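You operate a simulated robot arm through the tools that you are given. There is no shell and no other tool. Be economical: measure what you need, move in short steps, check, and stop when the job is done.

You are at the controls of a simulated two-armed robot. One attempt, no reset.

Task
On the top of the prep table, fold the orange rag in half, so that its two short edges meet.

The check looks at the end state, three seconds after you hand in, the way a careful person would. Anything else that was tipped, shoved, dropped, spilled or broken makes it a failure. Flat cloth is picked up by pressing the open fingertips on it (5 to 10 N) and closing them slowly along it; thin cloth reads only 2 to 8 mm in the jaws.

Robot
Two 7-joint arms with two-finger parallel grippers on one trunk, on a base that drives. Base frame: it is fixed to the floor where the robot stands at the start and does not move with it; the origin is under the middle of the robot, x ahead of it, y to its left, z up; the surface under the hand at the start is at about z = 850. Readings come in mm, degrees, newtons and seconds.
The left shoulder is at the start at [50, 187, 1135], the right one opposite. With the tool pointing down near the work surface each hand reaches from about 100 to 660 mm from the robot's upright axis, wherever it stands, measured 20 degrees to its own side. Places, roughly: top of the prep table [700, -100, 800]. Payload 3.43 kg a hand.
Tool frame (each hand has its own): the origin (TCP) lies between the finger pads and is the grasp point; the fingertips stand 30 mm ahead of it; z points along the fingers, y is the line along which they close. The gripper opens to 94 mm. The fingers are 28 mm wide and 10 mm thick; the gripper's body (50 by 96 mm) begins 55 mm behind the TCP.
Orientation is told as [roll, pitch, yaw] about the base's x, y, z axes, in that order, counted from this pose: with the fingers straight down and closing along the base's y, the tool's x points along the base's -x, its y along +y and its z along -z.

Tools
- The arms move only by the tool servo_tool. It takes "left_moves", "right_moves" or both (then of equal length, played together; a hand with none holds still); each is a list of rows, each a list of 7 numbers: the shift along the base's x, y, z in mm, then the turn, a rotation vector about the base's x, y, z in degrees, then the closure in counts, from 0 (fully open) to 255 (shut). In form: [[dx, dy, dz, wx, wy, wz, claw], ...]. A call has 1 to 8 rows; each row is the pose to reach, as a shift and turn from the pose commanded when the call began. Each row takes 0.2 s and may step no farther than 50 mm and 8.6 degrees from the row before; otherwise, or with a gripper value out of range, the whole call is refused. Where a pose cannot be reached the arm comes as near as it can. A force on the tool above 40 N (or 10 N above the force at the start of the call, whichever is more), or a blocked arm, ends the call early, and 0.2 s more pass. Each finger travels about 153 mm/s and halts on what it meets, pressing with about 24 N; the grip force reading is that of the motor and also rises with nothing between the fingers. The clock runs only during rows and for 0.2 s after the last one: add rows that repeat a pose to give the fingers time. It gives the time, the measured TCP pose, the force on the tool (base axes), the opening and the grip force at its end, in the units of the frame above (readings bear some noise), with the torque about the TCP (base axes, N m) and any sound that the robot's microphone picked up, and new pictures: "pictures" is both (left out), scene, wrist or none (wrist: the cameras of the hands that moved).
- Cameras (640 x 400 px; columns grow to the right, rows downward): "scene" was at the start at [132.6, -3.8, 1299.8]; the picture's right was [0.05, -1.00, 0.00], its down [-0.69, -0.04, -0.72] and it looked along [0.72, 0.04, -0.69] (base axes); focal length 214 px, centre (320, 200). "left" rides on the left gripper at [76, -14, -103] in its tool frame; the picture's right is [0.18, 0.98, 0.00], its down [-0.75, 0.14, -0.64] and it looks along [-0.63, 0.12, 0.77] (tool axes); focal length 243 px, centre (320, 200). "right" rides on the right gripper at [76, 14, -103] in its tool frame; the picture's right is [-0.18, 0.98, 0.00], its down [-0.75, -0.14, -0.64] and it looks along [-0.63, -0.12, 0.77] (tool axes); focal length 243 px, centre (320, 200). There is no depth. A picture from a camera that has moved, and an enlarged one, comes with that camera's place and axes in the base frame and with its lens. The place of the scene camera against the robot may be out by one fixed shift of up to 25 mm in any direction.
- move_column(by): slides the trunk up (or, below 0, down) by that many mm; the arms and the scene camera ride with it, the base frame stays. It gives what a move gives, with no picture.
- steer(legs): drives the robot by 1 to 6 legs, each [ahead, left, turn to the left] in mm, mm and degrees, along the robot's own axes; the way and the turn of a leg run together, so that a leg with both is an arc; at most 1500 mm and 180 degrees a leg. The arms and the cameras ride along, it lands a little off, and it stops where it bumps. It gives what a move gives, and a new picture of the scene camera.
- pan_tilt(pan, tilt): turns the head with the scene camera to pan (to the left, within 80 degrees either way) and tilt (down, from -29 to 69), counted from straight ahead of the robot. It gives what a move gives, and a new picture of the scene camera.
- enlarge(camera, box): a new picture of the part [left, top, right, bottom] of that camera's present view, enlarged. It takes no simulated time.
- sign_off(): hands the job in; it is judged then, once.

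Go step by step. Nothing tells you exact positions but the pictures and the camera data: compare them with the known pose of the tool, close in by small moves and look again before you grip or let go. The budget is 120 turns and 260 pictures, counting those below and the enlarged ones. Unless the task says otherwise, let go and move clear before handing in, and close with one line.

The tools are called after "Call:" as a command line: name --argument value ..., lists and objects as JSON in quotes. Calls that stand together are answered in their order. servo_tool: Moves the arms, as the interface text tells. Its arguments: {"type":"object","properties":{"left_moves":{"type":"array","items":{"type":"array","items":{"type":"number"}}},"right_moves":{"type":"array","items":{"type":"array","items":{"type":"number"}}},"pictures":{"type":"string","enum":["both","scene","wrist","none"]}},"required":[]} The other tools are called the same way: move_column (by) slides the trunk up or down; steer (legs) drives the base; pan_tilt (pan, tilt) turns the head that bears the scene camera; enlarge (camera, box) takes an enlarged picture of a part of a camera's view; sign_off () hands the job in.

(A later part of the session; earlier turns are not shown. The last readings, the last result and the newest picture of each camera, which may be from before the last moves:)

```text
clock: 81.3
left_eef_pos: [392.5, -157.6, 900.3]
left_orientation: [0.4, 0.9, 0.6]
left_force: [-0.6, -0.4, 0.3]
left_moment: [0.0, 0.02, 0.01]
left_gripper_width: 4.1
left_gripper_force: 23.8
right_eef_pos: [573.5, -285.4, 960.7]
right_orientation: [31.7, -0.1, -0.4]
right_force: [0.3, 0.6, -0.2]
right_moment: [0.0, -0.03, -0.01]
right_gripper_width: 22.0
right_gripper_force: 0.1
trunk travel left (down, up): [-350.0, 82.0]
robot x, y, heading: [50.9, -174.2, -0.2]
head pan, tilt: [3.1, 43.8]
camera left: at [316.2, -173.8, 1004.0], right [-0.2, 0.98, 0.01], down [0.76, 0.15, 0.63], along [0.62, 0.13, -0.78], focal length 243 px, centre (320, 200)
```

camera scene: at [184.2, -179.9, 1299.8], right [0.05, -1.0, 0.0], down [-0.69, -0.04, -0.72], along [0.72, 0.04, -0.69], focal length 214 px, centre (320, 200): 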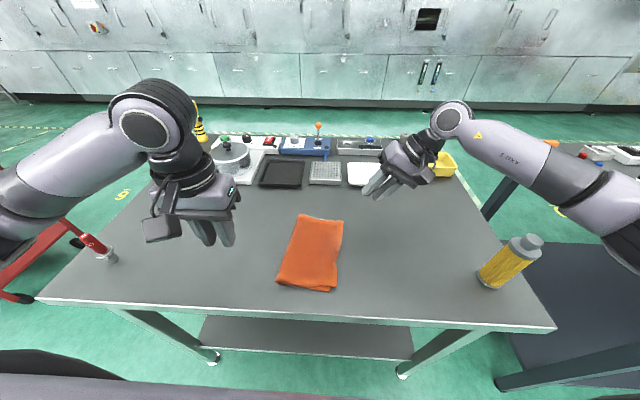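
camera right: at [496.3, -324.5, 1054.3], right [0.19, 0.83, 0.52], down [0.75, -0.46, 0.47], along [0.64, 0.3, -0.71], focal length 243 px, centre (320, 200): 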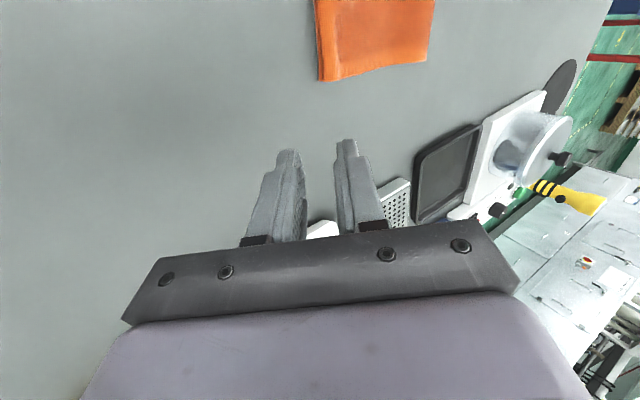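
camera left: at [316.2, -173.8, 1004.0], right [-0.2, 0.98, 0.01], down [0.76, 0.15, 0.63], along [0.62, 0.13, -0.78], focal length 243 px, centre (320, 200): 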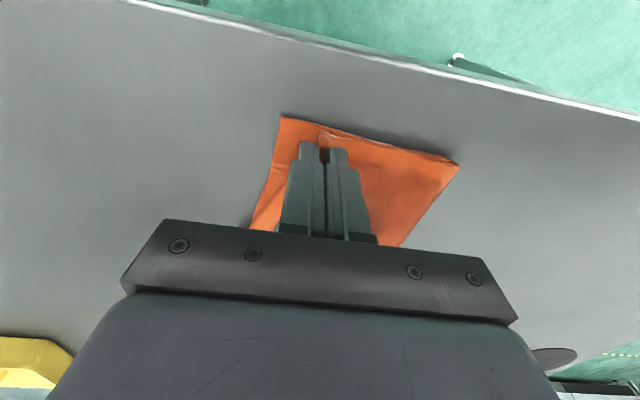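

The lower corner is at (375,−187). I move −6 mm in y, lower, release and lift.

Call:
servo_tool --left_moves '[[0, -4, -6, 0, 0, 0, 255], [0, -6, -12, 0, 0, 0, 255], [0, -6, -12, 0, 0, 0, 245], [0, -6, -12, 0, 0, 0, 235], [0, -6, -11, 0, 0, 0, 222], [0, -6, -6, 0, 0, 0, 205], [0, -6, 14, 0, 0, 0, 195], [0, -6, 55, 0, 0, 0, 195]]' --pictures "none"

Call:
servo_tool --left_moves '[[0, 0, 30, 0, 0, 0, 195], [0, 30, 50, 0, 0, 0, 195], [0, 70, 50, 0, 0, 0, 195], [0, 110, 50, 0, 0, 0, 195], [0, 150, 50, 0, 0, 0, 195], [0, 180, 50, 0, 0, 0, 195]]' --pictures "scene"

Call:
enlarge --camera "scene" --box '[255, 195, 375, 295]'

Call:
enlarge --camera "right" --box '[180, 0, 420, 150]'

Call:
enlarge --camera "scene" --box '[310, 262, 350, 295]'

```text
clock: 83.1
left_eef_pos: [391.1, -163.7, 956.6]
left_orientation: [0.5, 1.1, 0.7]
left_force: [0.7, -0.1, 0.8]
left_moment: [0.01, -0.01, 0.0]
left_gripper_width: 22.0
left_gripper_force: 0.1
right_eef_pos: [573.4, -282.9, 959.9]
right_orientation: [31.6, -0.1, -0.5]
right_force: [-0.7, -0.2, 0.0]
right_moment: [-0.01, -0.02, -0.02]
right_gripper_width: 22.2
right_gripper_force: 0.1
trunk travel left (down, up): [-350.0, 82.0]
robot x, y, heading: [50.1, -174.7, -0.1]
head pan, tilt: [3.1, 43.8]
```

```text
clock: 84.5
left_eef_pos: [389.8, 17.3, 1005.1]
left_orientation: [0.4, 1.0, 0.7]
left_force: [-0.9, -0.1, -0.8]
left_moment: [0.0, 0.01, 0.0]
left_gripper_width: 22.0
left_gripper_force: 0.1
right_eef_pos: [573.1, -283.3, 960.6]
right_orientation: [31.6, -0.1, -0.4]
right_force: [-0.4, 0.2, -1.0]
right_moment: [-0.05, 0.01, -0.01]
right_gripper_width: 22.0
right_gripper_force: 0.2
trunk travel left (down, up): [-350.0, 82.0]
robot x, y, heading: [53.0, -175.0, -0.1]
head pan, tilt: [3.1, 43.8]
camera scene: at [184.1, -179.6, 1299.8], right [0.05, -1.0, 0.0], down [-0.69, -0.04, -0.72], along [0.72, 0.04, -0.69], focal length 214 px, centre (320, 200)
```

scene: 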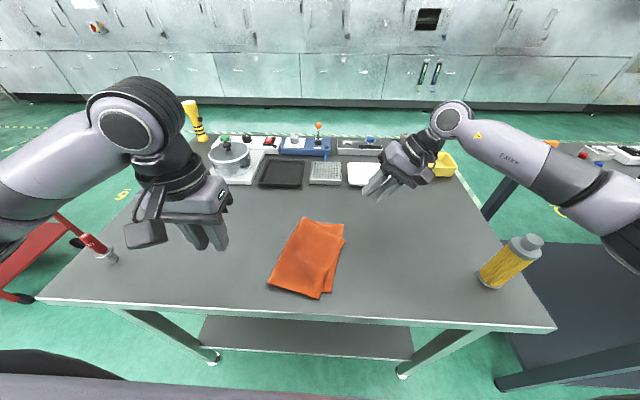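

```text
4.00 times, centred on (315, 245) of scene
camera zoom: at [184.1, -179.6, 1299.8], right [0.05, -1.0, 0.0], down [-0.69, -0.04, -0.72], along [0.72, 0.04, -0.69], focal length 858 px, centre (340, 20)
```

zoom: 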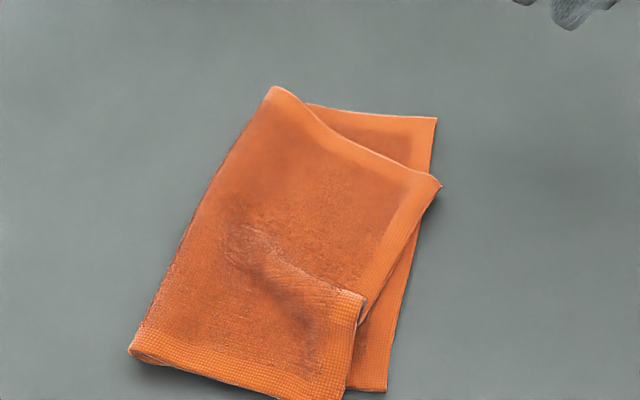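

```text
2.67 times, centred on (300, 75) of right
camera zoom: at [496.1, -323.8, 1054.3], right [0.19, 0.84, 0.52], down [0.75, -0.46, 0.47], along [0.63, 0.3, -0.71], focal length 647 px, centre (373, 533)
```

zoom: 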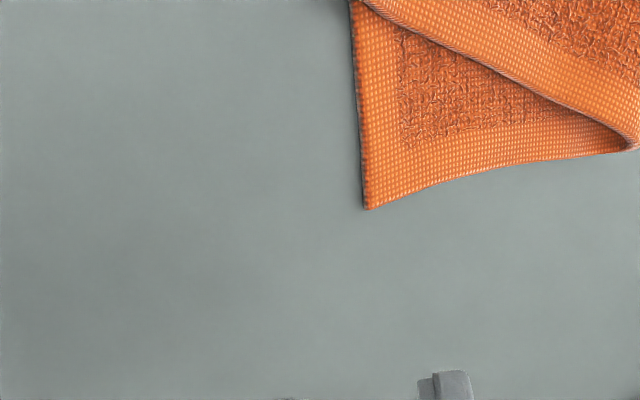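

```text
12.12 times, centred on (330, 278) of scene
camera zoom: at [184.1, -179.6, 1299.8], right [0.05, -1.0, 0.0], down [-0.69, -0.04, -0.72], along [0.72, 0.04, -0.69], focal length 2600 px, centre (199, -752)
```

zoom: 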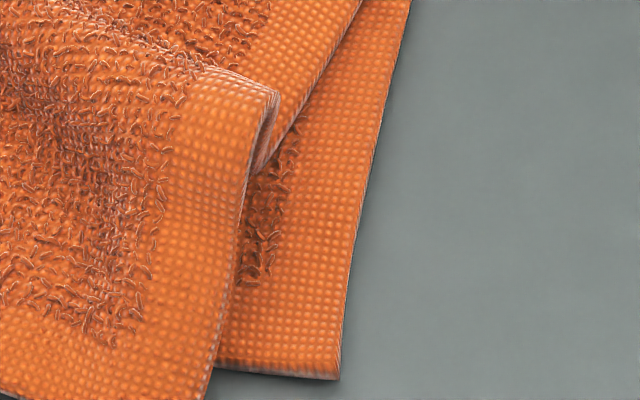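

Lifting one end alone twisted the whole top layer, so I'll redo it with both corners controlled. First the right hand, yawed to match the edge, goes above the top layer's far corner near (504,−215) to measure.

Call:
servo_tool --right_moves '[[-10, 10, 20, -8, 0, -3, 195], [-20, 20, 20, -15, 0, -6, 195], [-35, 35, 20, -22, 0, -9, 195], [-50, 50, 15, -28, 0, -13, 195], [-65, 65, 10, -31, 0, -17, 195], [-75, 78, 5, -31, 0, -20, 195], [-80, 85, 0, -31, 0, -22, 195], [-80, 85, -5, -31, 0, -22, 195]]'

```text
clock: 86.3
left_eef_pos: [391.4, 16.6, 1005.4]
left_orientation: [0.3, 1.1, 0.7]
left_force: [0.1, 0.6, -0.4]
left_moment: [-0.01, 0.01, 0.01]
left_gripper_width: 22.2
left_gripper_force: 0.1
right_eef_pos: [494.0, -198.4, 954.7]
right_orientation: [1.3, -6.0, -21.3]
right_force: [0.7, 0.0, 0.1]
right_moment: [-0.01, 0.01, 0.01]
right_gripper_width: 22.1
right_gripper_force: 0.1
trunk travel left (down, up): [-350.0, 82.0]
robot x, y, heading: [50.2, -180.0, 0.1]
head pan, tilt: [3.1, 43.8]
camera scene: at [184.3, -179.9, 1299.8], right [0.05, -1.0, 0.0], down [-0.69, -0.04, -0.72], along [0.72, 0.04, -0.69], focal length 214 px, centre (320, 200)
camera right: at [416.9, -154.4, 1049.0], right [0.53, 0.85, 0.04], down [0.58, -0.39, 0.71], along [0.62, -0.35, -0.7], focal length 243 px, centre (320, 200)
```

scene: 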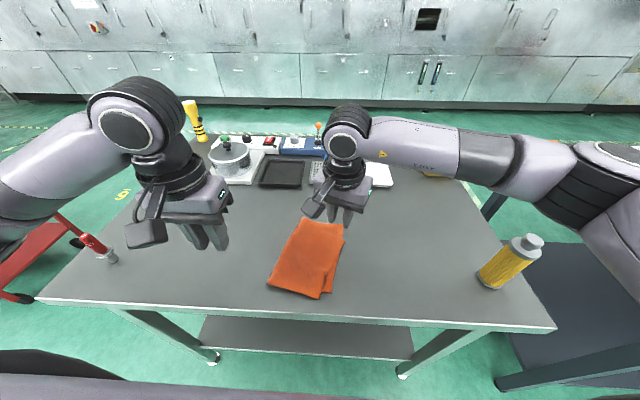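
right: 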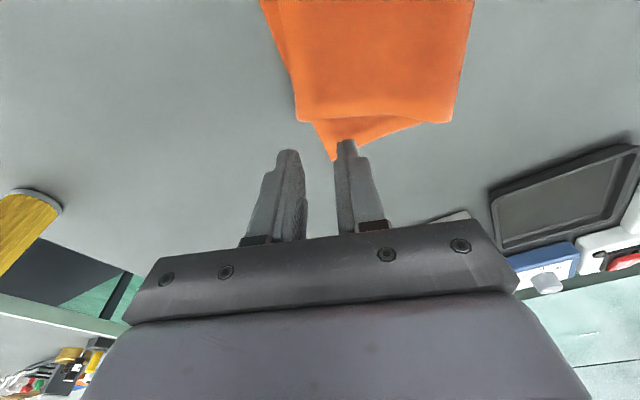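

The top's far corner is at (496,−214). I'll level the hand, shift to (485,−198) and lower to contact.

Call:
servo_tool --right_moves '[[-4, 0, -15, 0.5, 3, 2, 195], [-8.6, 0, -35, 1, 6, 3.5, 195], [-8.6, 0, -52, 1, 6, 3.5, 195], [-8.6, 0, -61, 1, 6, 3.5, 195], [-8.6, 0, -65, 1, 6, 3.5, 195], [-8.6, 0, -67, 1, 6, 3.5, 195]]' --pictures "wrist"

```text
clock: 87.7
left_eef_pos: [390.9, 15.5, 1005.4]
left_orientation: [0.4, 1.0, 0.7]
left_force: [0.8, -0.6, 0.7]
left_moment: [-0.02, 0.04, 0.01]
left_gripper_width: 22.1
left_gripper_force: 0.0
right_eef_pos: [484.3, -196.2, 888.2]
right_orientation: [0.3, -0.1, -17.8]
right_force: [-0.1, -0.7, 0.9]
right_moment: [0.03, 0.01, -0.01]
right_gripper_width: 22.2
right_gripper_force: 0.1
trunk travel left (down, up): [-350.0, 82.0]
robot x, y, heading: [49.6, -180.0, 0.2]
head pan, tilt: [3.1, 43.8]
camera right: at [416.0, -160.0, 990.8], right [0.47, 0.88, 0.01], down [0.67, -0.37, 0.64], along [0.57, -0.3, -0.77], focal length 243 px, centre (320, 200)
```

right: 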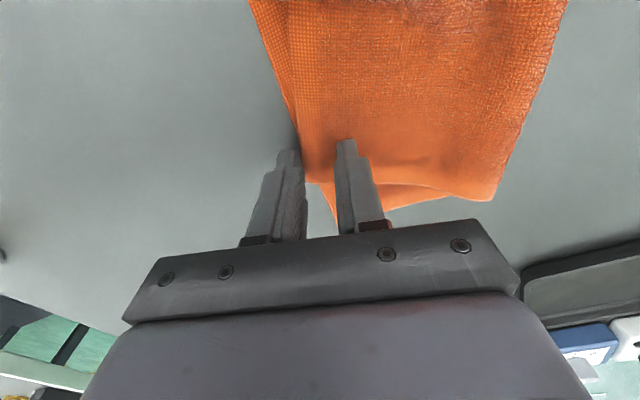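

Well aligned. I press slightly more, close slowly and lift a little.

Call:
servo_tool --right_moves '[[0, 0, -2, 0, 0, 0, 195], [0, 0, -2.8, 0, 0, 0, 203], [0, 0, -3, 0, 0, 0, 211], [0, 0, -3, 0, 0, 0, 220], [0, 0, -3, 0, 0, 0, 232], [0, 0, -3, 0, 0, 0, 255], [0, 0, -3, 0, 0, 0, 255], [0, 2, 20, 0, 0, 0, 255]]' --pictures "wrist"

```text
clock: 89.5
left_eef_pos: [391.3, 17.9, 1005.2]
left_orientation: [0.5, 0.9, 0.7]
left_force: [0.7, 0.6, 0.7]
left_moment: [-0.02, 0.0, 0.0]
left_gripper_width: 22.3
left_gripper_force: 0.0
right_eef_pos: [485.3, -196.0, 907.6]
right_orientation: [0.2, 0.0, -17.8]
right_force: [0.7, -0.1, 0.6]
right_moment: [-0.02, -0.01, 0.02]
right_gripper_width: 5.2
right_gripper_force: 24.1
trunk travel left (down, up): [-350.0, 82.0]
robot x, y, heading: [49.5, -176.3, 0.1]
head pan, tilt: [3.1, 43.8]
camera right: at [416.6, -158.1, 1009.6], right [0.48, 0.88, 0.0], down [0.67, -0.37, 0.64], along [0.56, -0.3, -0.77], focal length 243 px, centre (320, 200)
```

right: 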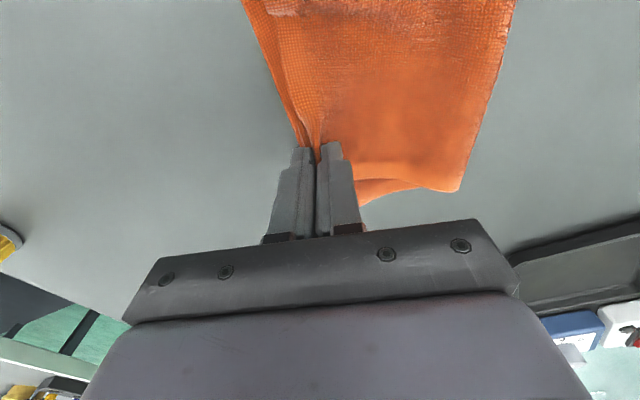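

The far corner of the top layer is gripped. I carry it up and outward (+x) to straighten the top edge, unwinding the yaw.

Call:
servo_tool --right_moves '[[6, 8, 12, 0, 0, 2, 255], [14, 16, 22, 0, 0, 4, 255], [24, 24, 32, 0, 0, 6, 255], [34, 34, 40, 0, 0, 8, 255], [44, 42, 46, 0, 0, 9, 255], [52, 50, 50, 0, 0, 10, 255], [58, 56, 52, 0, 0, 10, 255], [58, 56, 52, 0, 0, 10, 255]]' --pictures "none"

Call:
servo_tool --left_moves '[[0, -10, 0, 0, 0, 0, 195], [0, -40, 0, 0, 0, 0, 195], [-5, -80, 0, 0, 0, 0, 195], [-10, -110, 0, 0, 0, 0, 195], [-10, -140, -15, 0, 0, 0, 195], [-10, -160, -30, 0, 0, 0, 195]]'

```text
clock: 91.3
left_eef_pos: [390.0, 17.2, 1005.7]
left_orientation: [0.4, 1.0, 0.7]
left_force: [0.1, -0.2, 0.2]
left_moment: [-0.04, 0.01, 0.03]
left_gripper_width: 22.1
left_gripper_force: 0.1
right_eef_pos: [543.2, -139.6, 959.7]
right_orientation: [0.2, 0.0, -7.8]
right_force: [0.4, 0.5, 0.3]
right_moment: [0.01, -0.03, -0.07]
right_gripper_width: 4.9
right_gripper_force: 23.2
trunk travel left (down, up): [-350.0, 82.0]
robot x, y, heading: [51.1, -174.1, -0.2]
head pan, tilt: [3.1, 43.8]
```

```text
clock: 92.7
left_eef_pos: [379.5, -144.8, 975.3]
left_orientation: [0.4, 0.9, 0.9]
left_force: [0.0, 0.5, -0.9]
left_moment: [-0.01, 0.02, -0.03]
left_gripper_width: 22.2
left_gripper_force: 0.1
right_eef_pos: [542.2, -139.8, 961.3]
right_orientation: [0.3, 0.0, -7.6]
right_force: [-0.1, 0.2, 0.0]
right_moment: [-0.02, 0.01, -0.05]
right_gripper_width: 5.0
right_gripper_force: 24.1
trunk travel left (down, up): [-350.0, 82.0]
robot x, y, heading: [49.7, -178.1, -0.3]
head pan, tilt: [3.1, 43.8]
camera scene: at [184.3, -180.0, 1299.8], right [0.05, -1.0, 0.0], down [-0.69, -0.04, -0.72], along [0.72, 0.04, -0.69], focal length 214 px, centre (320, 200)
camera left: at [305.1, -161.0, 1079.3], right [-0.2, 0.98, 0.01], down [0.76, 0.15, 0.63], along [0.62, 0.13, -0.78], focal length 243 px, centre (320, 200)
```

scene: 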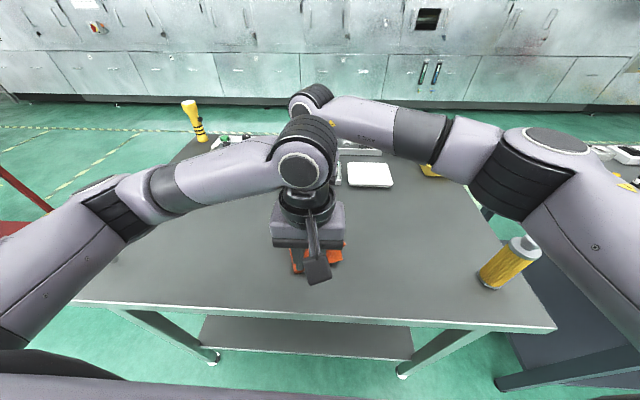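
left: 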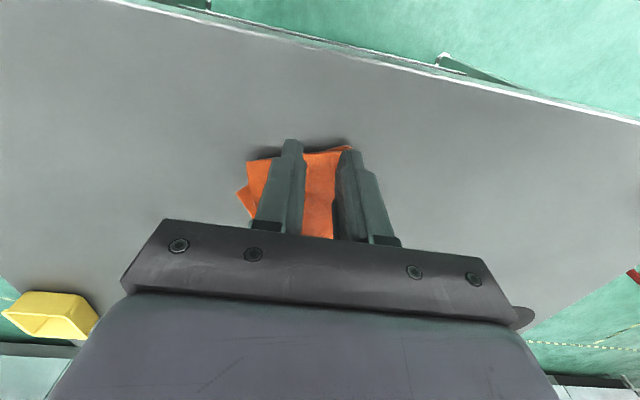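

I'll look closer at the cloth's shape now.

Call:
enlarge --camera "left" --box '[220, 110, 400, 240]'

Call:
enlarge --camera "right" --box '[0, 0, 640, 250]'

Call:
enlarge --camera "scene" --box '[250, 190, 370, 300]'

```text
3.08 times, centred on (310, 175) of left
camera zoom: at [305.1, -161.0, 1079.3], right [-0.2, 0.98, 0.01], down [0.76, 0.15, 0.63], along [0.62, 0.13, -0.78], focal length 746 px, centre (351, 277)
```

zoom: 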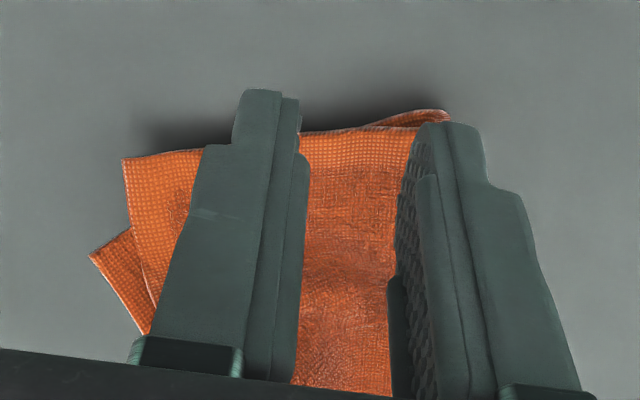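

```text
1.00 times, centred on (320, 125) of right (not enlarged: the box is as wide or as high as the picture)
camera zoom: at [469.2, -115.0, 1062.5], right [0.31, 0.95, 0.0], down [0.73, -0.24, 0.64], along [0.61, -0.2, -0.77], focal length 243 px, centre (320, 275)
```

zoom: 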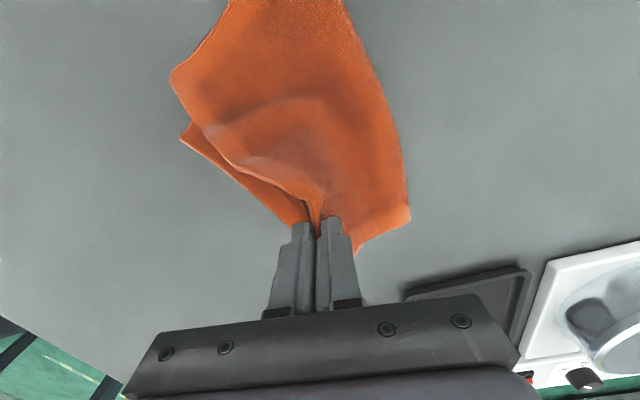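

```text
3.64 times, centred on (310, 245) of scene
camera zoom: at [184.3, -180.0, 1299.8], right [0.05, -1.0, 0.0], down [-0.69, -0.04, -0.72], along [0.72, 0.04, -0.69], focal length 780 px, centre (356, 36)
```

zoom: 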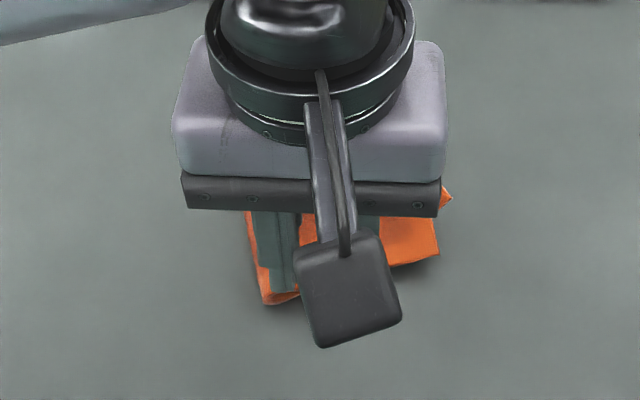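

The right gripper caught both layers and lifted the whole rag. I'll set it back down where it came from, let go and look again.

Call:
servo_tool --left_moves '[[0, 30, 20, 0, 0, 0, 195], [0, 70, 30, 0, 0, 0, 195], [0, 110, 30, 0, 0, 0, 195], [0, 150, 30, 0, 0, 0, 195], [0, 170, 30, 0, 0, 0, 195], [0, 170, 30, 0, 0, 0, 195], [0, 170, 30, 0, 0, 0, 195]]' --right_moves '[[0, 0, 0, 0, 0, 0, 255], [-2, -12, -10, 0, 0, 0, 255], [-4, -26, -22, 0, 0, 0, 255], [-5, -40, -36, 0, 0, 0, 255], [-5, -50, -50, 0, 0, 0, 255], [-5, -56, -62, 0, 0, 0, 255], [-5, -58, -68, 0, 0, 0, 255]]' --pictures "none"

Call:
servo_tool --right_moves '[[0, 0, -2, 0, 0, 0, 240], [0, 0, -2, 0, 0, 0, 220], [0, 0, 2, 0, 0, 0, 200], [0, -4, 20, 0, 0, 0, 195], [0, -10, 60, 0, 0, 0, 195], [0, -50, 80, 0, 0, 0, 195], [0, -95, 80, 0, 0, 0, 195], [0, -140, 80, 0, 0, 0, 195]]' --pictures "scene"

Call:
enlarge --camera "scene" --box '[250, 190, 370, 300]'

```text
clock: 94.3
left_eef_pos: [381.4, 25.9, 1004.5]
left_orientation: [0.4, 1.0, 0.7]
left_force: [0.0, -0.3, -0.5]
left_moment: [-0.02, 0.0, 0.02]
left_gripper_width: 21.8
left_gripper_force: 0.1
right_eef_pos: [536.8, -197.3, 894.4]
right_orientation: [0.3, -0.1, -7.7]
right_force: [0.4, -0.6, 2.2]
right_moment: [0.02, 0.0, -0.05]
right_gripper_width: 5.0
right_gripper_force: 24.3
trunk travel left (down, up): [-350.0, 82.0]
robot x, y, heading: [49.3, -175.5, 0.1]
head pan, tilt: [3.1, 43.8]
```

```text
clock: 96.1
left_eef_pos: [380.5, 25.2, 1005.2]
left_orientation: [0.4, 1.1, 0.6]
left_force: [0.4, -0.6, 0.0]
left_moment: [-0.05, 0.03, -0.03]
left_gripper_width: 22.1
left_gripper_force: 0.0
right_eef_pos: [539.9, -339.1, 971.5]
right_orientation: [0.3, 0.0, -7.7]
right_force: [-0.6, -0.9, -0.4]
right_moment: [0.01, 0.02, 0.01]
right_gripper_width: 22.2
right_gripper_force: 0.0
trunk travel left (down, up): [-350.0, 82.0]
robot x, y, heading: [49.5, -173.0, -0.1]
head pan, tilt: [3.1, 43.8]
camera scene: at [184.2, -180.4, 1299.8], right [0.05, -1.0, 0.0], down [-0.69, -0.04, -0.72], along [0.72, 0.04, -0.69], focal length 214 px, centre (320, 200)
```

scene: 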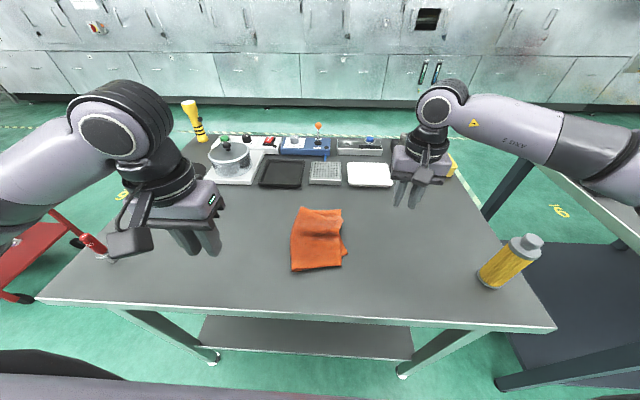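

```text
3.64 times, centred on (310, 245) of scene
camera zoom: at [184.2, -180.4, 1299.8], right [0.05, -1.0, 0.0], down [-0.69, -0.04, -0.72], along [0.72, 0.04, -0.69], focal length 780 px, centre (356, 36)
```

zoom: 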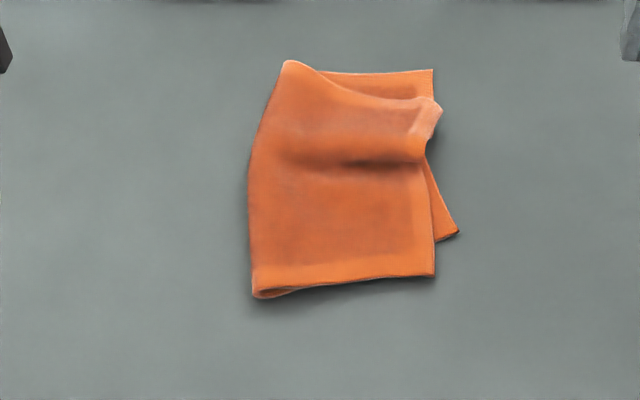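

Now the edges are pleated. The clean way is to unfold and redo the fold. The top layer's near-right corner, around (436,−205), has nothing beneath it, so I'll go there with the left hand.

Call:
servo_tool --left_moves '[[12, -45, 0, 0, 0, 0, 195], [25, -90, 0, 0, 0, 0, 195], [40, -135, -5, 0, 0, 0, 195], [55, -175, -20, 0, 0, 0, 195], [65, -205, -40, 0, 0, 0, 195], [68, -219, -52, 0, 0, 0, 195], [68, -219, -52, 0, 0, 0, 195]]' --pictures "wrist"

```text
clock: 97.7
left_eef_pos: [450.8, -191.7, 952.6]
left_orientation: [0.4, 1.0, 0.7]
left_force: [0.3, -0.2, 0.7]
left_moment: [-0.02, 0.0, -0.06]
left_gripper_width: 22.1
left_gripper_force: 0.1
right_eef_pos: [539.4, -337.0, 971.7]
right_orientation: [0.2, 0.1, -7.7]
right_force: [-0.2, 0.2, 0.7]
right_moment: [0.02, -0.01, 0.05]
right_gripper_width: 22.1
right_gripper_force: 0.1
trunk travel left (down, up): [-350.0, 82.0]
robot x, y, heading: [50.5, -178.4, 0.0]
head pan, tilt: [3.1, 43.8]
camera left: at [376.3, -207.9, 1056.0], right [-0.2, 0.98, 0.01], down [0.76, 0.15, 0.63], along [0.62, 0.13, -0.78], focal length 243 px, centre (320, 200)
```

left: 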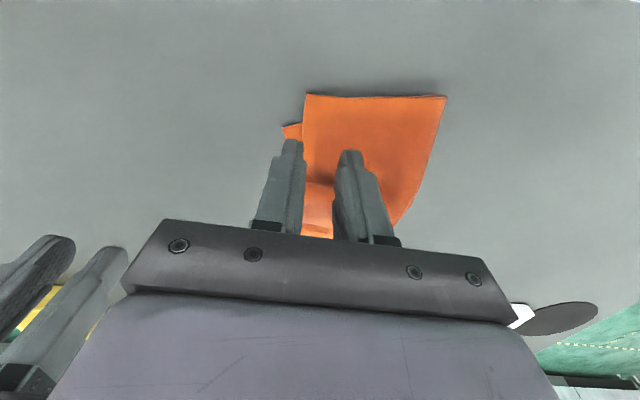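

The top corner is at (433,−205), single-layered up to x≈459. I lower, press and close.

Call:
servo_tool --left_moves '[[-6, 0, -20, 0, 0, 0, 195], [-6, 0, -42, 0, 0, 0, 195], [-6, 0, -58, 0, 0, 0, 195], [-6, 0, -65, 0, 0, 0, 195], [-6, 0, -68, 0, 0, 0, 195], [-6, 0, -69, 0, 0, 0, 195]]' --right_moves '[[0, -20, 0, 0, 0, 0, 195], [0, -40, 0, 0, 0, 0, 195], [0, -60, 0, 0, 0, 0, 195], [0, -60, 0, 0, 0, 0, 195], [0, -60, 0, 0, 0, 0, 195], [0, -60, 0, 0, 0, 0, 195]]' --pictures "none"

Call:
servo_tool --left_moves '[[0, 0, -0.5, 0, 0, 0, 203], [0, 0, -0.7, 0, 0, 0, 211], [0, 0, -0.7, 0, 0, 0, 219], [0, 0, -0.7, 0, 0, 0, 230], [0, 0, -0.7, 0, 0, 0, 242], [0, 0, -0.7, 0, 0, 0, 255], [0, 0, -0.7, 0, 0, 0, 255], [0, 3, 18, 0, 0, 0, 255]]' --pictures "wrist"

```text
clock: 99.1
left_eef_pos: [444.0, -193.5, 885.0]
left_orientation: [0.4, 0.8, 0.7]
left_force: [-0.6, 4.1, 10.7]
left_moment: [0.24, -0.09, 0.02]
left_gripper_width: 23.0
left_gripper_force: 0.4
right_eef_pos: [538.2, -397.7, 973.9]
right_orientation: [0.2, -0.1, -7.7]
right_force: [0.4, 0.2, -0.2]
right_moment: [0.03, 0.01, 0.0]
right_gripper_width: 22.0
right_gripper_force: 0.0
trunk travel left (down, up): [-350.0, 82.0]
robot x, y, heading: [49.9, -176.2, -0.1]
head pan, tilt: [3.1, 43.8]
```

```text
clock: 100.9
left_eef_pos: [442.1, -190.1, 900.0]
left_orientation: [0.5, 1.1, 0.6]
left_force: [0.3, 0.4, -0.4]
left_moment: [0.02, 0.0, 0.01]
left_gripper_width: 2.0
left_gripper_force: 24.2
right_eef_pos: [537.9, -397.7, 972.5]
right_orientation: [0.2, -0.1, -7.7]
right_force: [-0.4, 0.2, -0.4]
right_moment: [-0.01, -0.04, -0.02]
right_gripper_width: 22.3
right_gripper_force: 0.0
trunk travel left (down, up): [-350.0, 82.0]
robot x, y, heading: [48.8, -175.6, -0.2]
head pan, tilt: [3.1, 43.8]
camera left: at [367.5, -205.9, 1004.1], right [-0.2, 0.98, 0.01], down [0.76, 0.14, 0.63], along [0.61, 0.13, -0.78], focal length 243 px, centre (320, 200)
```

left: 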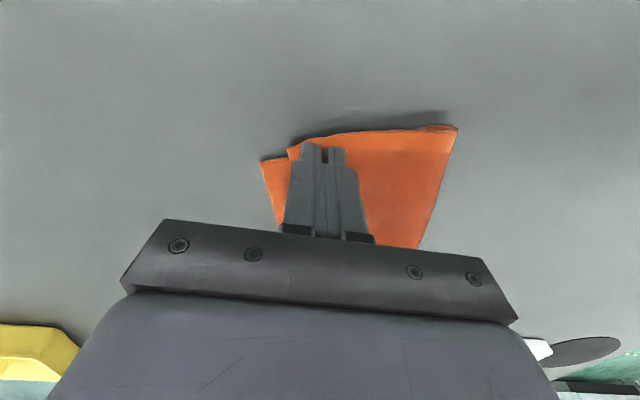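

Gripped (a 2 mm reading means a single thin layer). Now I carry this corner in an arc over the crease to the left to unfold.

Call:
servo_tool --left_moves '[[0, 15, 25, 0, 0, 0, 255], [-2, 35, 48, 0, 0, 0, 255], [-5, 60, 65, 0, 0, 0, 255], [-8, 88, 74, 0, 0, 0, 255], [-12, 118, 72, 0, 0, 0, 255], [-16, 145, 62, 0, 0, 0, 255], [-20, 172, 45, 0, 0, 0, 255], [-22, 195, 25, 0, 0, 0, 255]]'

Call:
enlarge --camera "scene" --box '[230, 190, 370, 300]'

```text
clock: 102.7
left_eef_pos: [421.5, 6.5, 927.5]
left_orientation: [0.5, 1.0, 0.8]
left_force: [0.5, 0.2, -0.1]
left_moment: [-0.01, 0.02, -0.01]
left_gripper_width: 2.0
left_gripper_force: 24.3
right_eef_pos: [537.4, -396.7, 974.7]
right_orientation: [0.2, 0.0, -7.7]
right_force: [0.1, 0.2, -0.1]
right_moment: [0.0, 0.04, -0.02]
right_gripper_width: 22.0
right_gripper_force: 0.1
trunk travel left (down, up): [-350.0, 82.0]
robot x, y, heading: [55.8, -175.3, 0.2]
head pan, tilt: [3.1, 43.8]
camera scene: at [184.2, -179.6, 1299.8], right [0.05, -1.0, 0.0], down [-0.69, -0.04, -0.72], along [0.72, 0.04, -0.69], focal length 214 px, centre (320, 200)
camera left: at [346.6, -7.8, 1030.6], right [-0.2, 0.98, 0.01], down [0.76, 0.15, 0.63], along [0.62, 0.13, -0.78], focal length 243 px, centre (320, 200)
```

scene: 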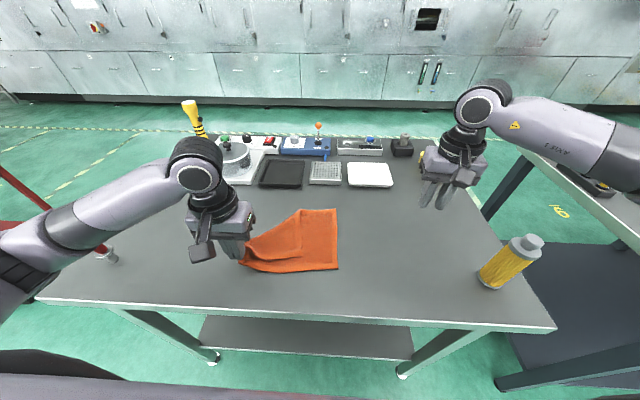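
left: 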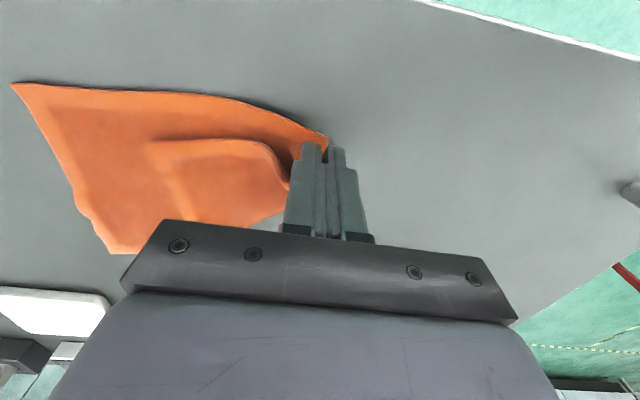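

```text
3.64 times, centred on (300, 245) of scene
camera zoom: at [184.2, -179.6, 1299.8], right [0.05, -1.0, 0.0], down [-0.69, -0.04, -0.72], along [0.72, 0.04, -0.69], focal length 780 px, centre (393, 36)
```

zoom: 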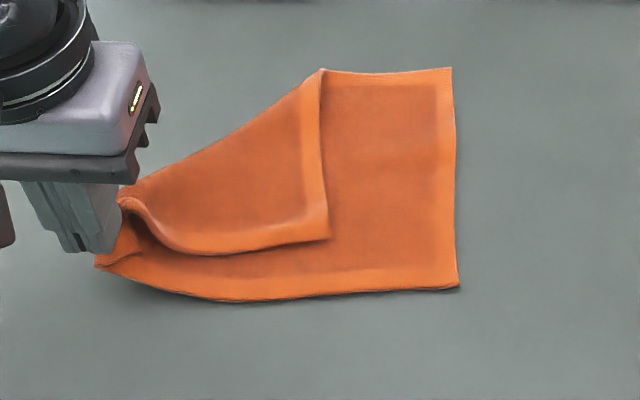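

The rag has unfolded well, and only the far-left corner is still folded over. I lay the near-left corner down stretched, release, then look.

Call:
servo_tool --left_moves '[[0, 8, -12, 0, 0, 0, 255], [0, 15, -25, 0, 0, 0, 255], [0, 20, -36, 0, 0, 0, 255], [0, 22, -39, 0, 0, 0, 240], [0, 22, -39, 0, 0, 0, 220], [0, 22, -30, 0, 0, 0, 195], [0, 22, 10, 0, 0, 0, 195], [0, 30, 55, 0, 0, 0, 195]]'

Call:
enlarge --camera "scene" --box '[230, 190, 370, 300]'

```text
clock: 104.5
left_eef_pos: [421.9, 36.2, 982.7]
left_orientation: [0.4, 0.9, 0.7]
left_force: [-0.2, -0.4, -0.2]
left_moment: [0.0, -0.02, -0.02]
left_gripper_width: 21.9
left_gripper_force: 0.1
right_eef_pos: [538.6, -397.8, 972.9]
right_orientation: [0.2, 0.0, -7.6]
right_force: [0.1, -0.3, 0.1]
right_moment: [0.03, 0.01, 0.01]
right_gripper_width: 22.0
right_gripper_force: 0.1
trunk travel left (down, up): [-350.0, 82.0]
robot x, y, heading: [50.3, -174.9, -0.0]
head pan, tilt: [3.1, 43.8]
camera scene: at [184.0, -179.9, 1299.7], right [0.05, -1.0, 0.0], down [-0.69, -0.04, -0.72], along [0.72, 0.04, -0.69], focal length 214 px, centre (320, 200)
camera left: at [346.5, 20.9, 1086.6], right [-0.2, 0.98, 0.01], down [0.76, 0.15, 0.63], along [0.62, 0.13, -0.78], focal length 243 px, centre (320, 200)
```

scene: 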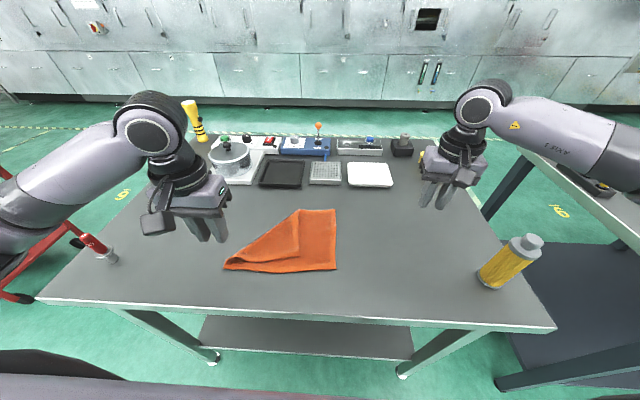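
left: 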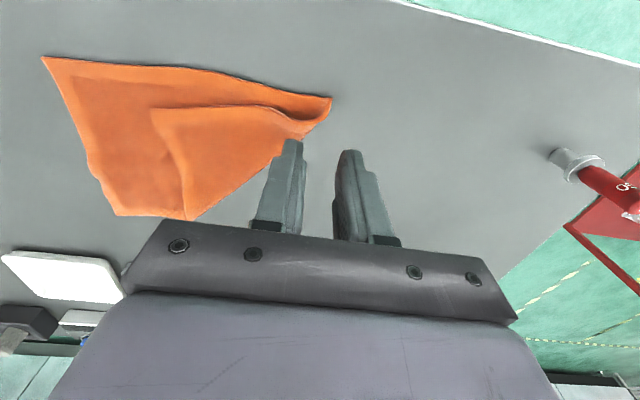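

```text
3.64 times, centred on (300, 245) of scene
camera zoom: at [184.0, -179.9, 1299.7], right [0.05, -1.0, 0.0], down [-0.69, -0.04, -0.72], along [0.72, 0.04, -0.69], focal length 780 px, centre (393, 36)
```

zoom: 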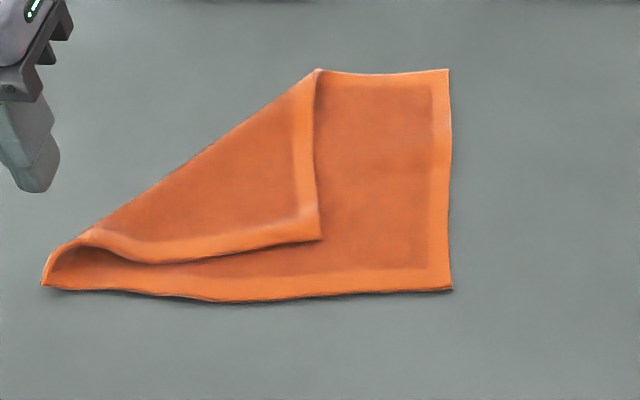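

Clean. The free corner is at (452,−115) and its edge runs along x. It belongs at about (594,53). I'll move the left hand to (467,−101) and lower to light contact.

Call:
servo_tool --left_moves '[[15, -40, 0, 0, 0, 0, 195], [30, -80, -5, 0, 0, 0, 195], [42, -115, -20, 0, 0, 0, 195], [45, -137, -45, 0, 0, 0, 195], [45, -137, -75, 0, 0, 0, 195], [45, -137, -90, 0, 0, 0, 195], [45, -137, -94, 0, 0, 0, 195], [45, -137, -96, 0, 0, 0, 195]]' --pictures "wrist"

```text
clock: 106.3
left_eef_pos: [465.4, -102.5, 886.1]
left_orientation: [0.3, 0.8, 0.7]
left_force: [-1.5, -0.4, 4.7]
left_moment: [0.04, 0.02, -0.01]
left_gripper_width: 21.6
left_gripper_force: 0.0
right_eef_pos: [538.8, -397.6, 974.0]
right_orientation: [0.3, -0.1, -7.7]
right_force: [-1.0, 0.2, 0.8]
right_moment: [-0.03, 0.0, 0.01]
right_gripper_width: 22.2
right_gripper_force: 0.0
trunk travel left (down, up): [-350.0, 82.0]
robot x, y, heading: [48.9, -178.1, -0.0]
head pan, tilt: [3.1, 43.8]
camera left: at [390.7, -117.8, 989.8], right [-0.2, 0.98, 0.01], down [0.76, 0.15, 0.63], along [0.62, 0.13, -0.78], focal length 243 px, centre (320, 200)
```

left: 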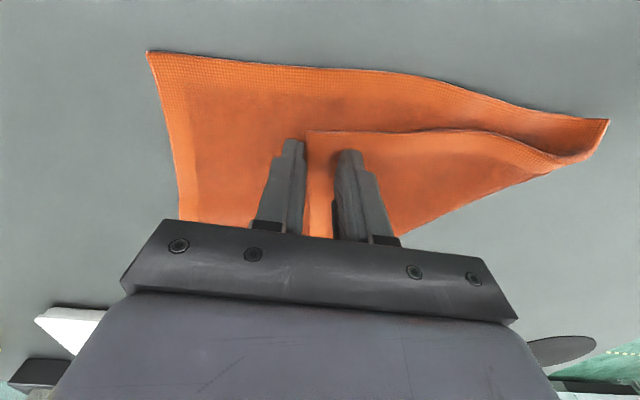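

The outer finger rests on the lower layer. While closing I'll shift the hand so that finger stays still and only the inner one drags the top layer.

Call:
servo_tool --left_moves '[[0, -1.5, 0, 0, 0, 0, 203], [0, -3, 0, 0, 0, 0, 211], [0, -4.5, 0, 0, 0, 0, 219], [0, -6, 0, 0, 0, 0, 227], [0, -7.5, 0, 0, 0, 0, 235], [0, -9, 0, 0, 0, 0, 245], [0, -9.5, 0, 0, 0, 0, 255], [0, -9.5, 0, 0, 0, 0, 255]]' --pictures "none"

Call:
servo_tool --left_moves '[[0, 2, 20, 0, 0, 0, 255], [4, 8, 40, 0, 0, 0, 255], [4, 8, 40, 0, 0, 0, 255]]'

Call:
enlarge --camera "left" --box '[120, 30, 640, 250]'

```text
clock: 108.1
left_eef_pos: [466.2, -111.5, 885.7]
left_orientation: [0.5, 0.9, 0.7]
left_force: [1.0, 1.5, 6.2]
left_moment: [0.1, -0.06, -0.02]
left_gripper_width: 3.9
left_gripper_force: 24.1
right_eef_pos: [538.0, -396.8, 973.6]
right_orientation: [0.2, -0.1, -7.7]
right_force: [-0.2, -0.4, 0.4]
right_moment: [0.0, -0.02, 0.03]
right_gripper_width: 22.2
right_gripper_force: 0.1
trunk travel left (down, up): [-350.0, 82.0]
robot x, y, heading: [48.5, -175.8, 0.0]
head pan, tilt: [3.1, 43.8]
```

```text
clock: 108.9
left_eef_pos: [469.9, -103.3, 926.9]
left_orientation: [0.4, 1.0, 0.7]
left_force: [-0.8, -0.4, -0.6]
left_moment: [0.03, 0.01, 0.02]
left_gripper_width: 3.8
left_gripper_force: 23.9
right_eef_pos: [538.5, -396.9, 972.7]
right_orientation: [0.1, 0.0, -7.7]
right_force: [-0.6, -0.8, 0.1]
right_moment: [0.03, -0.01, -0.02]
right_gripper_width: 21.9
right_gripper_force: 0.0
trunk travel left (down, up): [-350.0, 82.0]
robot x, y, heading: [54.4, -177.1, 0.0]
head pan, tilt: [3.1, 43.8]
camera scene: at [184.3, -179.9, 1299.8], right [0.05, -1.0, 0.0], down [-0.69, -0.04, -0.72], along [0.72, 0.04, -0.69], focal length 214 px, centre (320, 200)
camera left: at [395.4, -118.7, 1030.4], right [-0.2, 0.98, 0.01], down [0.76, 0.15, 0.63], along [0.62, 0.13, -0.78], focal length 243 px, centre (320, 200)
```

scene: 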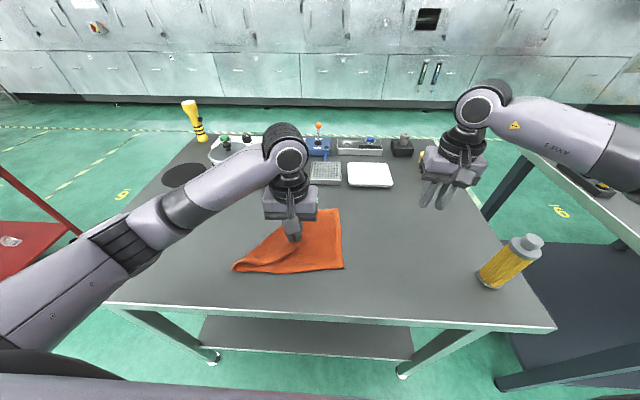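
left: 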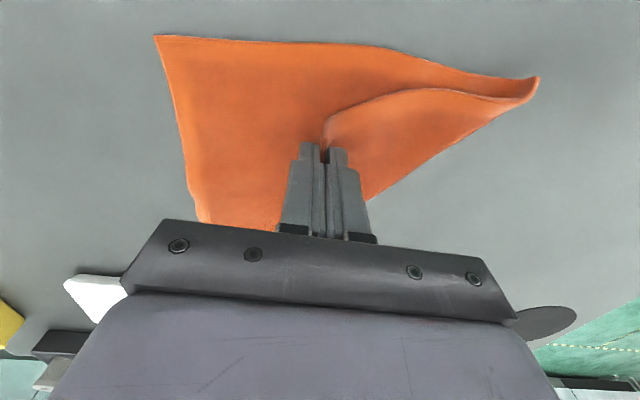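

```text
1.23 times, centred on (380, 140) of left
camera zoom: at [395.4, -118.7, 1030.4], right [-0.2, 0.98, 0.01], down [0.76, 0.15, 0.63], along [0.62, 0.13, -0.78], focal length 299 px, centre (246, 274)
```

zoom: 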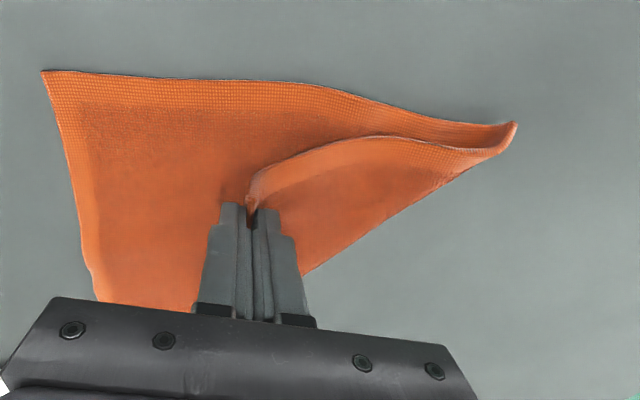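

The 3.8 mm reading fits a single-layer pinch. I carry the corner over to the far left.

Call:
servo_tool --left_moves '[[12, 16, 20, 0, 0, 0, 255], [28, 36, 35, 0, 0, 0, 255], [46, 58, 42, 0, 0, 0, 255], [64, 80, 40, 0, 0, 0, 255], [82, 102, 30, 0, 0, 0, 255], [98, 122, 14, 0, 0, 0, 255], [110, 138, -8, 0, 0, 0, 255], [116, 146, -26, 0, 0, 0, 255]]'

Call:
enlarge --camera "scene" --box '[220, 180, 370, 300]'

```text
clock: 110.7
left_eef_pos: [586.6, 41.4, 898.4]
left_orientation: [0.3, 0.9, 0.7]
left_force: [1.0, -0.1, 0.6]
left_moment: [0.03, -0.01, 0.02]
left_gripper_width: 4.3
left_gripper_force: 23.6
right_eef_pos: [539.0, -396.9, 973.3]
right_orientation: [0.2, 0.1, -7.7]
right_force: [0.6, 0.1, -0.2]
right_moment: [0.01, 0.01, 0.02]
right_gripper_width: 22.1
right_gripper_force: 0.0
trunk travel left (down, up): [-350.0, 82.0]
robot x, y, heading: [47.1, -175.5, -0.1]
head pan, tilt: [3.1, 43.8]
camera scene: at [184.4, -179.8, 1299.8], right [0.05, -1.0, 0.0], down [-0.69, -0.04, -0.72], along [0.72, 0.04, -0.69], focal length 214 px, centre (320, 200)
camera left: at [512.4, 26.4, 1002.2], right [-0.2, 0.98, 0.01], down [0.76, 0.15, 0.63], along [0.62, 0.13, -0.78], focal length 243 px, centre (320, 200)
```

scene: 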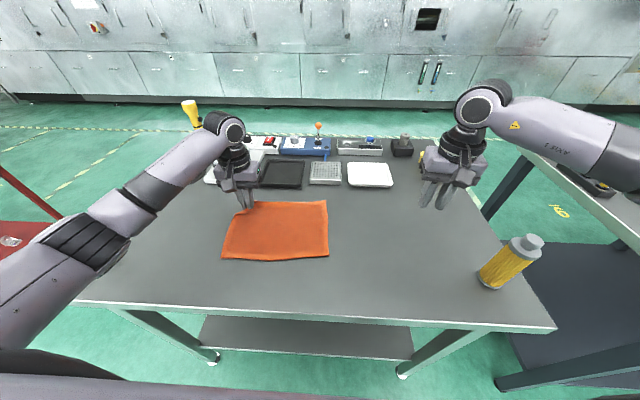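
left: 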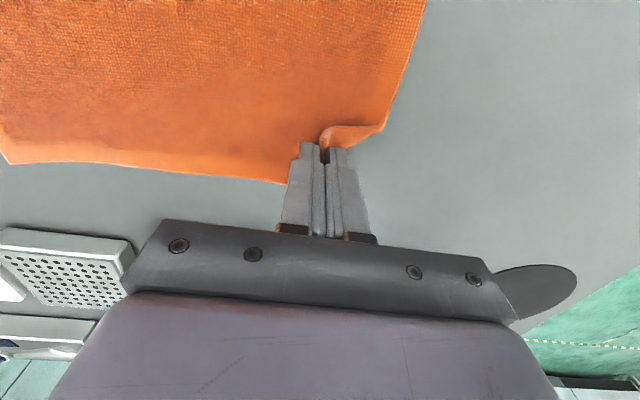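

```text
3.33 times, centred on (295, 240) of scene
camera zoom: at [184.4, -179.8, 1299.8], right [0.05, -1.0, 0.0], down [-0.69, -0.04, -0.72], along [0.72, 0.04, -0.69], focal length 715 px, centre (403, 67)
```

zoom: 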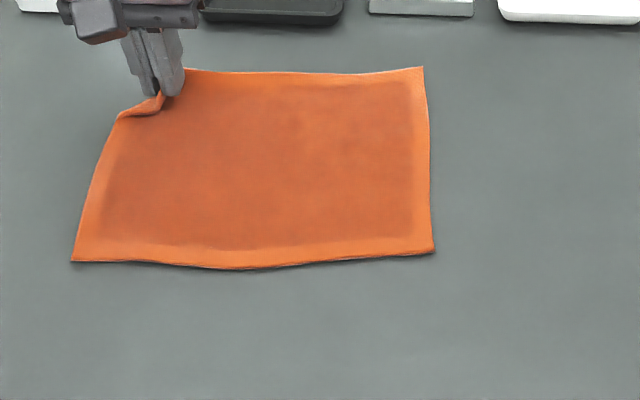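

The rag is flat again, like a fresh start. I lower, release and back off for a clean look.

Call:
servo_tool --left_moves '[[0, 2, -8, 0, 0, 0, 255], [0, 2, -8, 0, 0, 0, 235], [0, 2, -8, 0, 0, 0, 215], [0, 2, -2, 0, 0, 0, 195], [0, 2, 20, 0, 0, 0, 195], [-10, 10, 55, 0, 0, 0, 195], [-40, 40, 70, 0, 0, 0, 195], [-80, 60, 70, 0, 0, 0, 195]]'

Call:
enlarge --camera "scene" --box '[210, 180, 360, 290]'

```text
clock: 112.5
left_eef_pos: [501.1, 101.5, 968.5]
left_orientation: [0.4, 1.0, 0.6]
left_force: [0.5, 0.0, 0.6]
left_moment: [-0.02, 0.0, 0.01]
left_gripper_width: 21.9
left_gripper_force: 0.1
right_eef_pos: [537.7, -396.9, 973.8]
right_orientation: [0.2, -0.1, -7.8]
right_force: [-0.2, 0.4, -0.5]
right_moment: [0.01, 0.0, 0.0]
right_gripper_width: 22.1
right_gripper_force: 0.1
trunk travel left (down, up): [-350.0, 82.0]
robot x, y, heading: [49.5, -176.0, 0.1]
head pan, tilt: [3.1, 43.8]
camera scene: at [183.8, -179.5, 1299.8], right [0.05, -1.0, 0.0], down [-0.69, -0.04, -0.72], along [0.72, 0.04, -0.69], focal length 214 px, centre (320, 200)
camera left: at [427.0, 86.8, 1072.4], right [-0.2, 0.98, 0.01], down [0.76, 0.15, 0.63], along [0.62, 0.13, -0.78], focal length 243 px, centre (320, 200)
```

scene: 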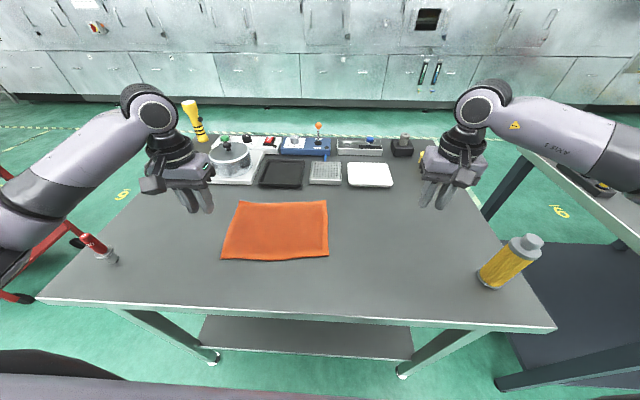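
left: 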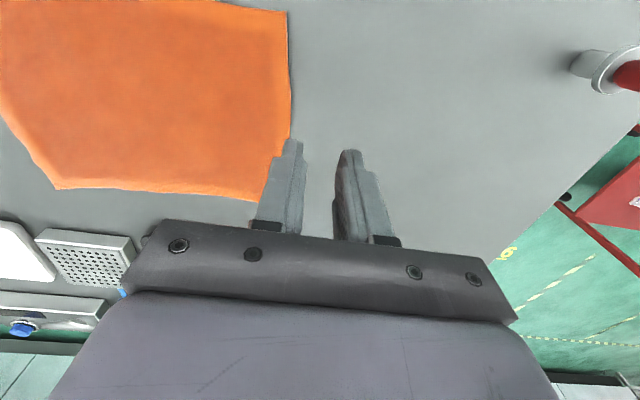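

```text
3.64 times, centred on (285, 235) of scene
camera zoom: at [183.8, -179.5, 1299.8], right [0.05, -1.0, 0.0], down [-0.69, -0.04, -0.72], along [0.72, 0.04, -0.69], focal length 780 px, centre (447, 73)
```

zoom: 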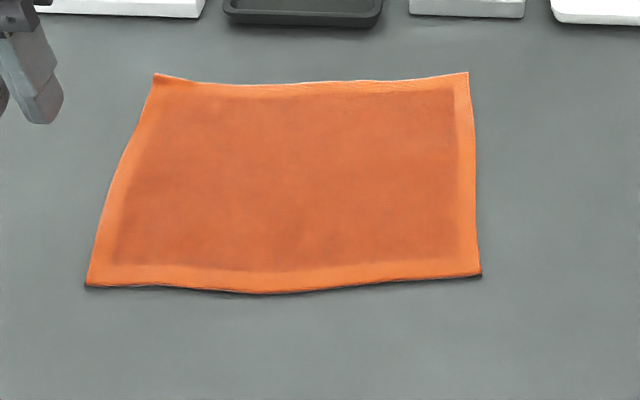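

The rag is flat again, with corners at about (438,72), (625,86), (462,−179) and (640,−163). It now sits too far out, so I'll drag it about 50 mm toward the robot by pressing closed fingertips near its near edge.

Call:
servo_tool --left_moves '[[-10, -15, 0, 0, 0, 0, 255], [-20, -30, 0, 0, 0, 0, 255], [-30, -45, 0, 0, 0, 0, 255], [-38, -60, 0, 0, 0, 0, 255], [-38, -70, 0, 0, 0, 0, 255], [-38, -72, -30, 0, 0, 0, 255], [-38, -72, -60, 0, 0, 0, 255], [-38, -72, -76, 0, 0, 0, 255]]' --right_moves '[[-10, 45, 0, 0, 0, 2, 255], [-20, 90, 0, 0, 0, 4, 255], [-30, 135, 0, 0, 0, 6, 255], [-40, 180, 0, 0, 0, 7.7, 255], [-50, 225, 0, 0, 0, 7.7, 255], [-58, 260, -30, 0, 0, 7.7, 255], [-58, 262, -65, 0, 0, 7.7, 255], [-58, 262, -81, 0, 0, 7.7, 255]]' --pictures "wrist"

```text
clock: 114.3
left_eef_pos: [467.5, 30.0, 892.2]
left_orientation: [0.4, 0.9, 0.8]
left_force: [0.2, -0.3, -0.6]
left_moment: [0.01, -0.02, -0.01]
left_gripper_width: 0.1
left_gripper_force: 23.7
right_eef_pos: [478.0, -136.4, 891.0]
right_orientation: [0.3, 0.1, -0.1]
right_force: [0.4, 0.4, -0.6]
right_moment: [-0.01, 0.04, 0.0]
right_gripper_width: 0.0
right_gripper_force: 23.7
trunk travel left (down, up): [-350.0, 82.0]
robot x, y, heading: [52.4, -177.4, -0.1]
head pan, tilt: [3.1, 43.8]
camera right: at [402.4, -122.1, 993.0], right [0.18, 0.98, 0.0], down [0.75, -0.14, 0.64], along [0.63, -0.12, -0.77], focal length 243 px, centre (320, 200)
camera left: at [392.9, 14.8, 997.6], right [-0.2, 0.98, 0.01], down [0.76, 0.15, 0.63], along [0.62, 0.13, -0.78], focal length 243 px, centre (320, 200)
```

right: 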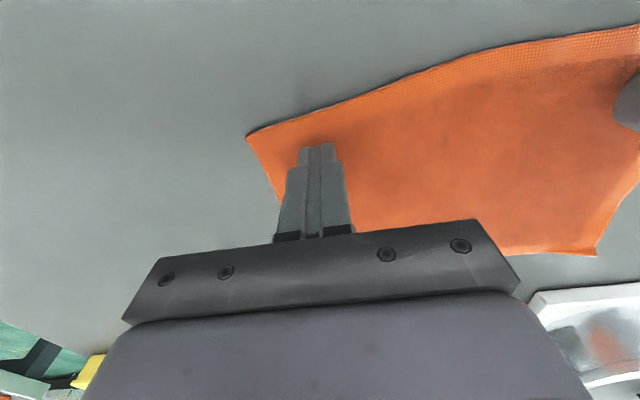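
left: 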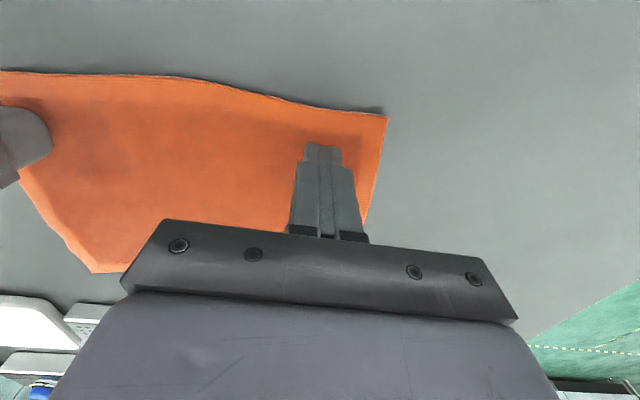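

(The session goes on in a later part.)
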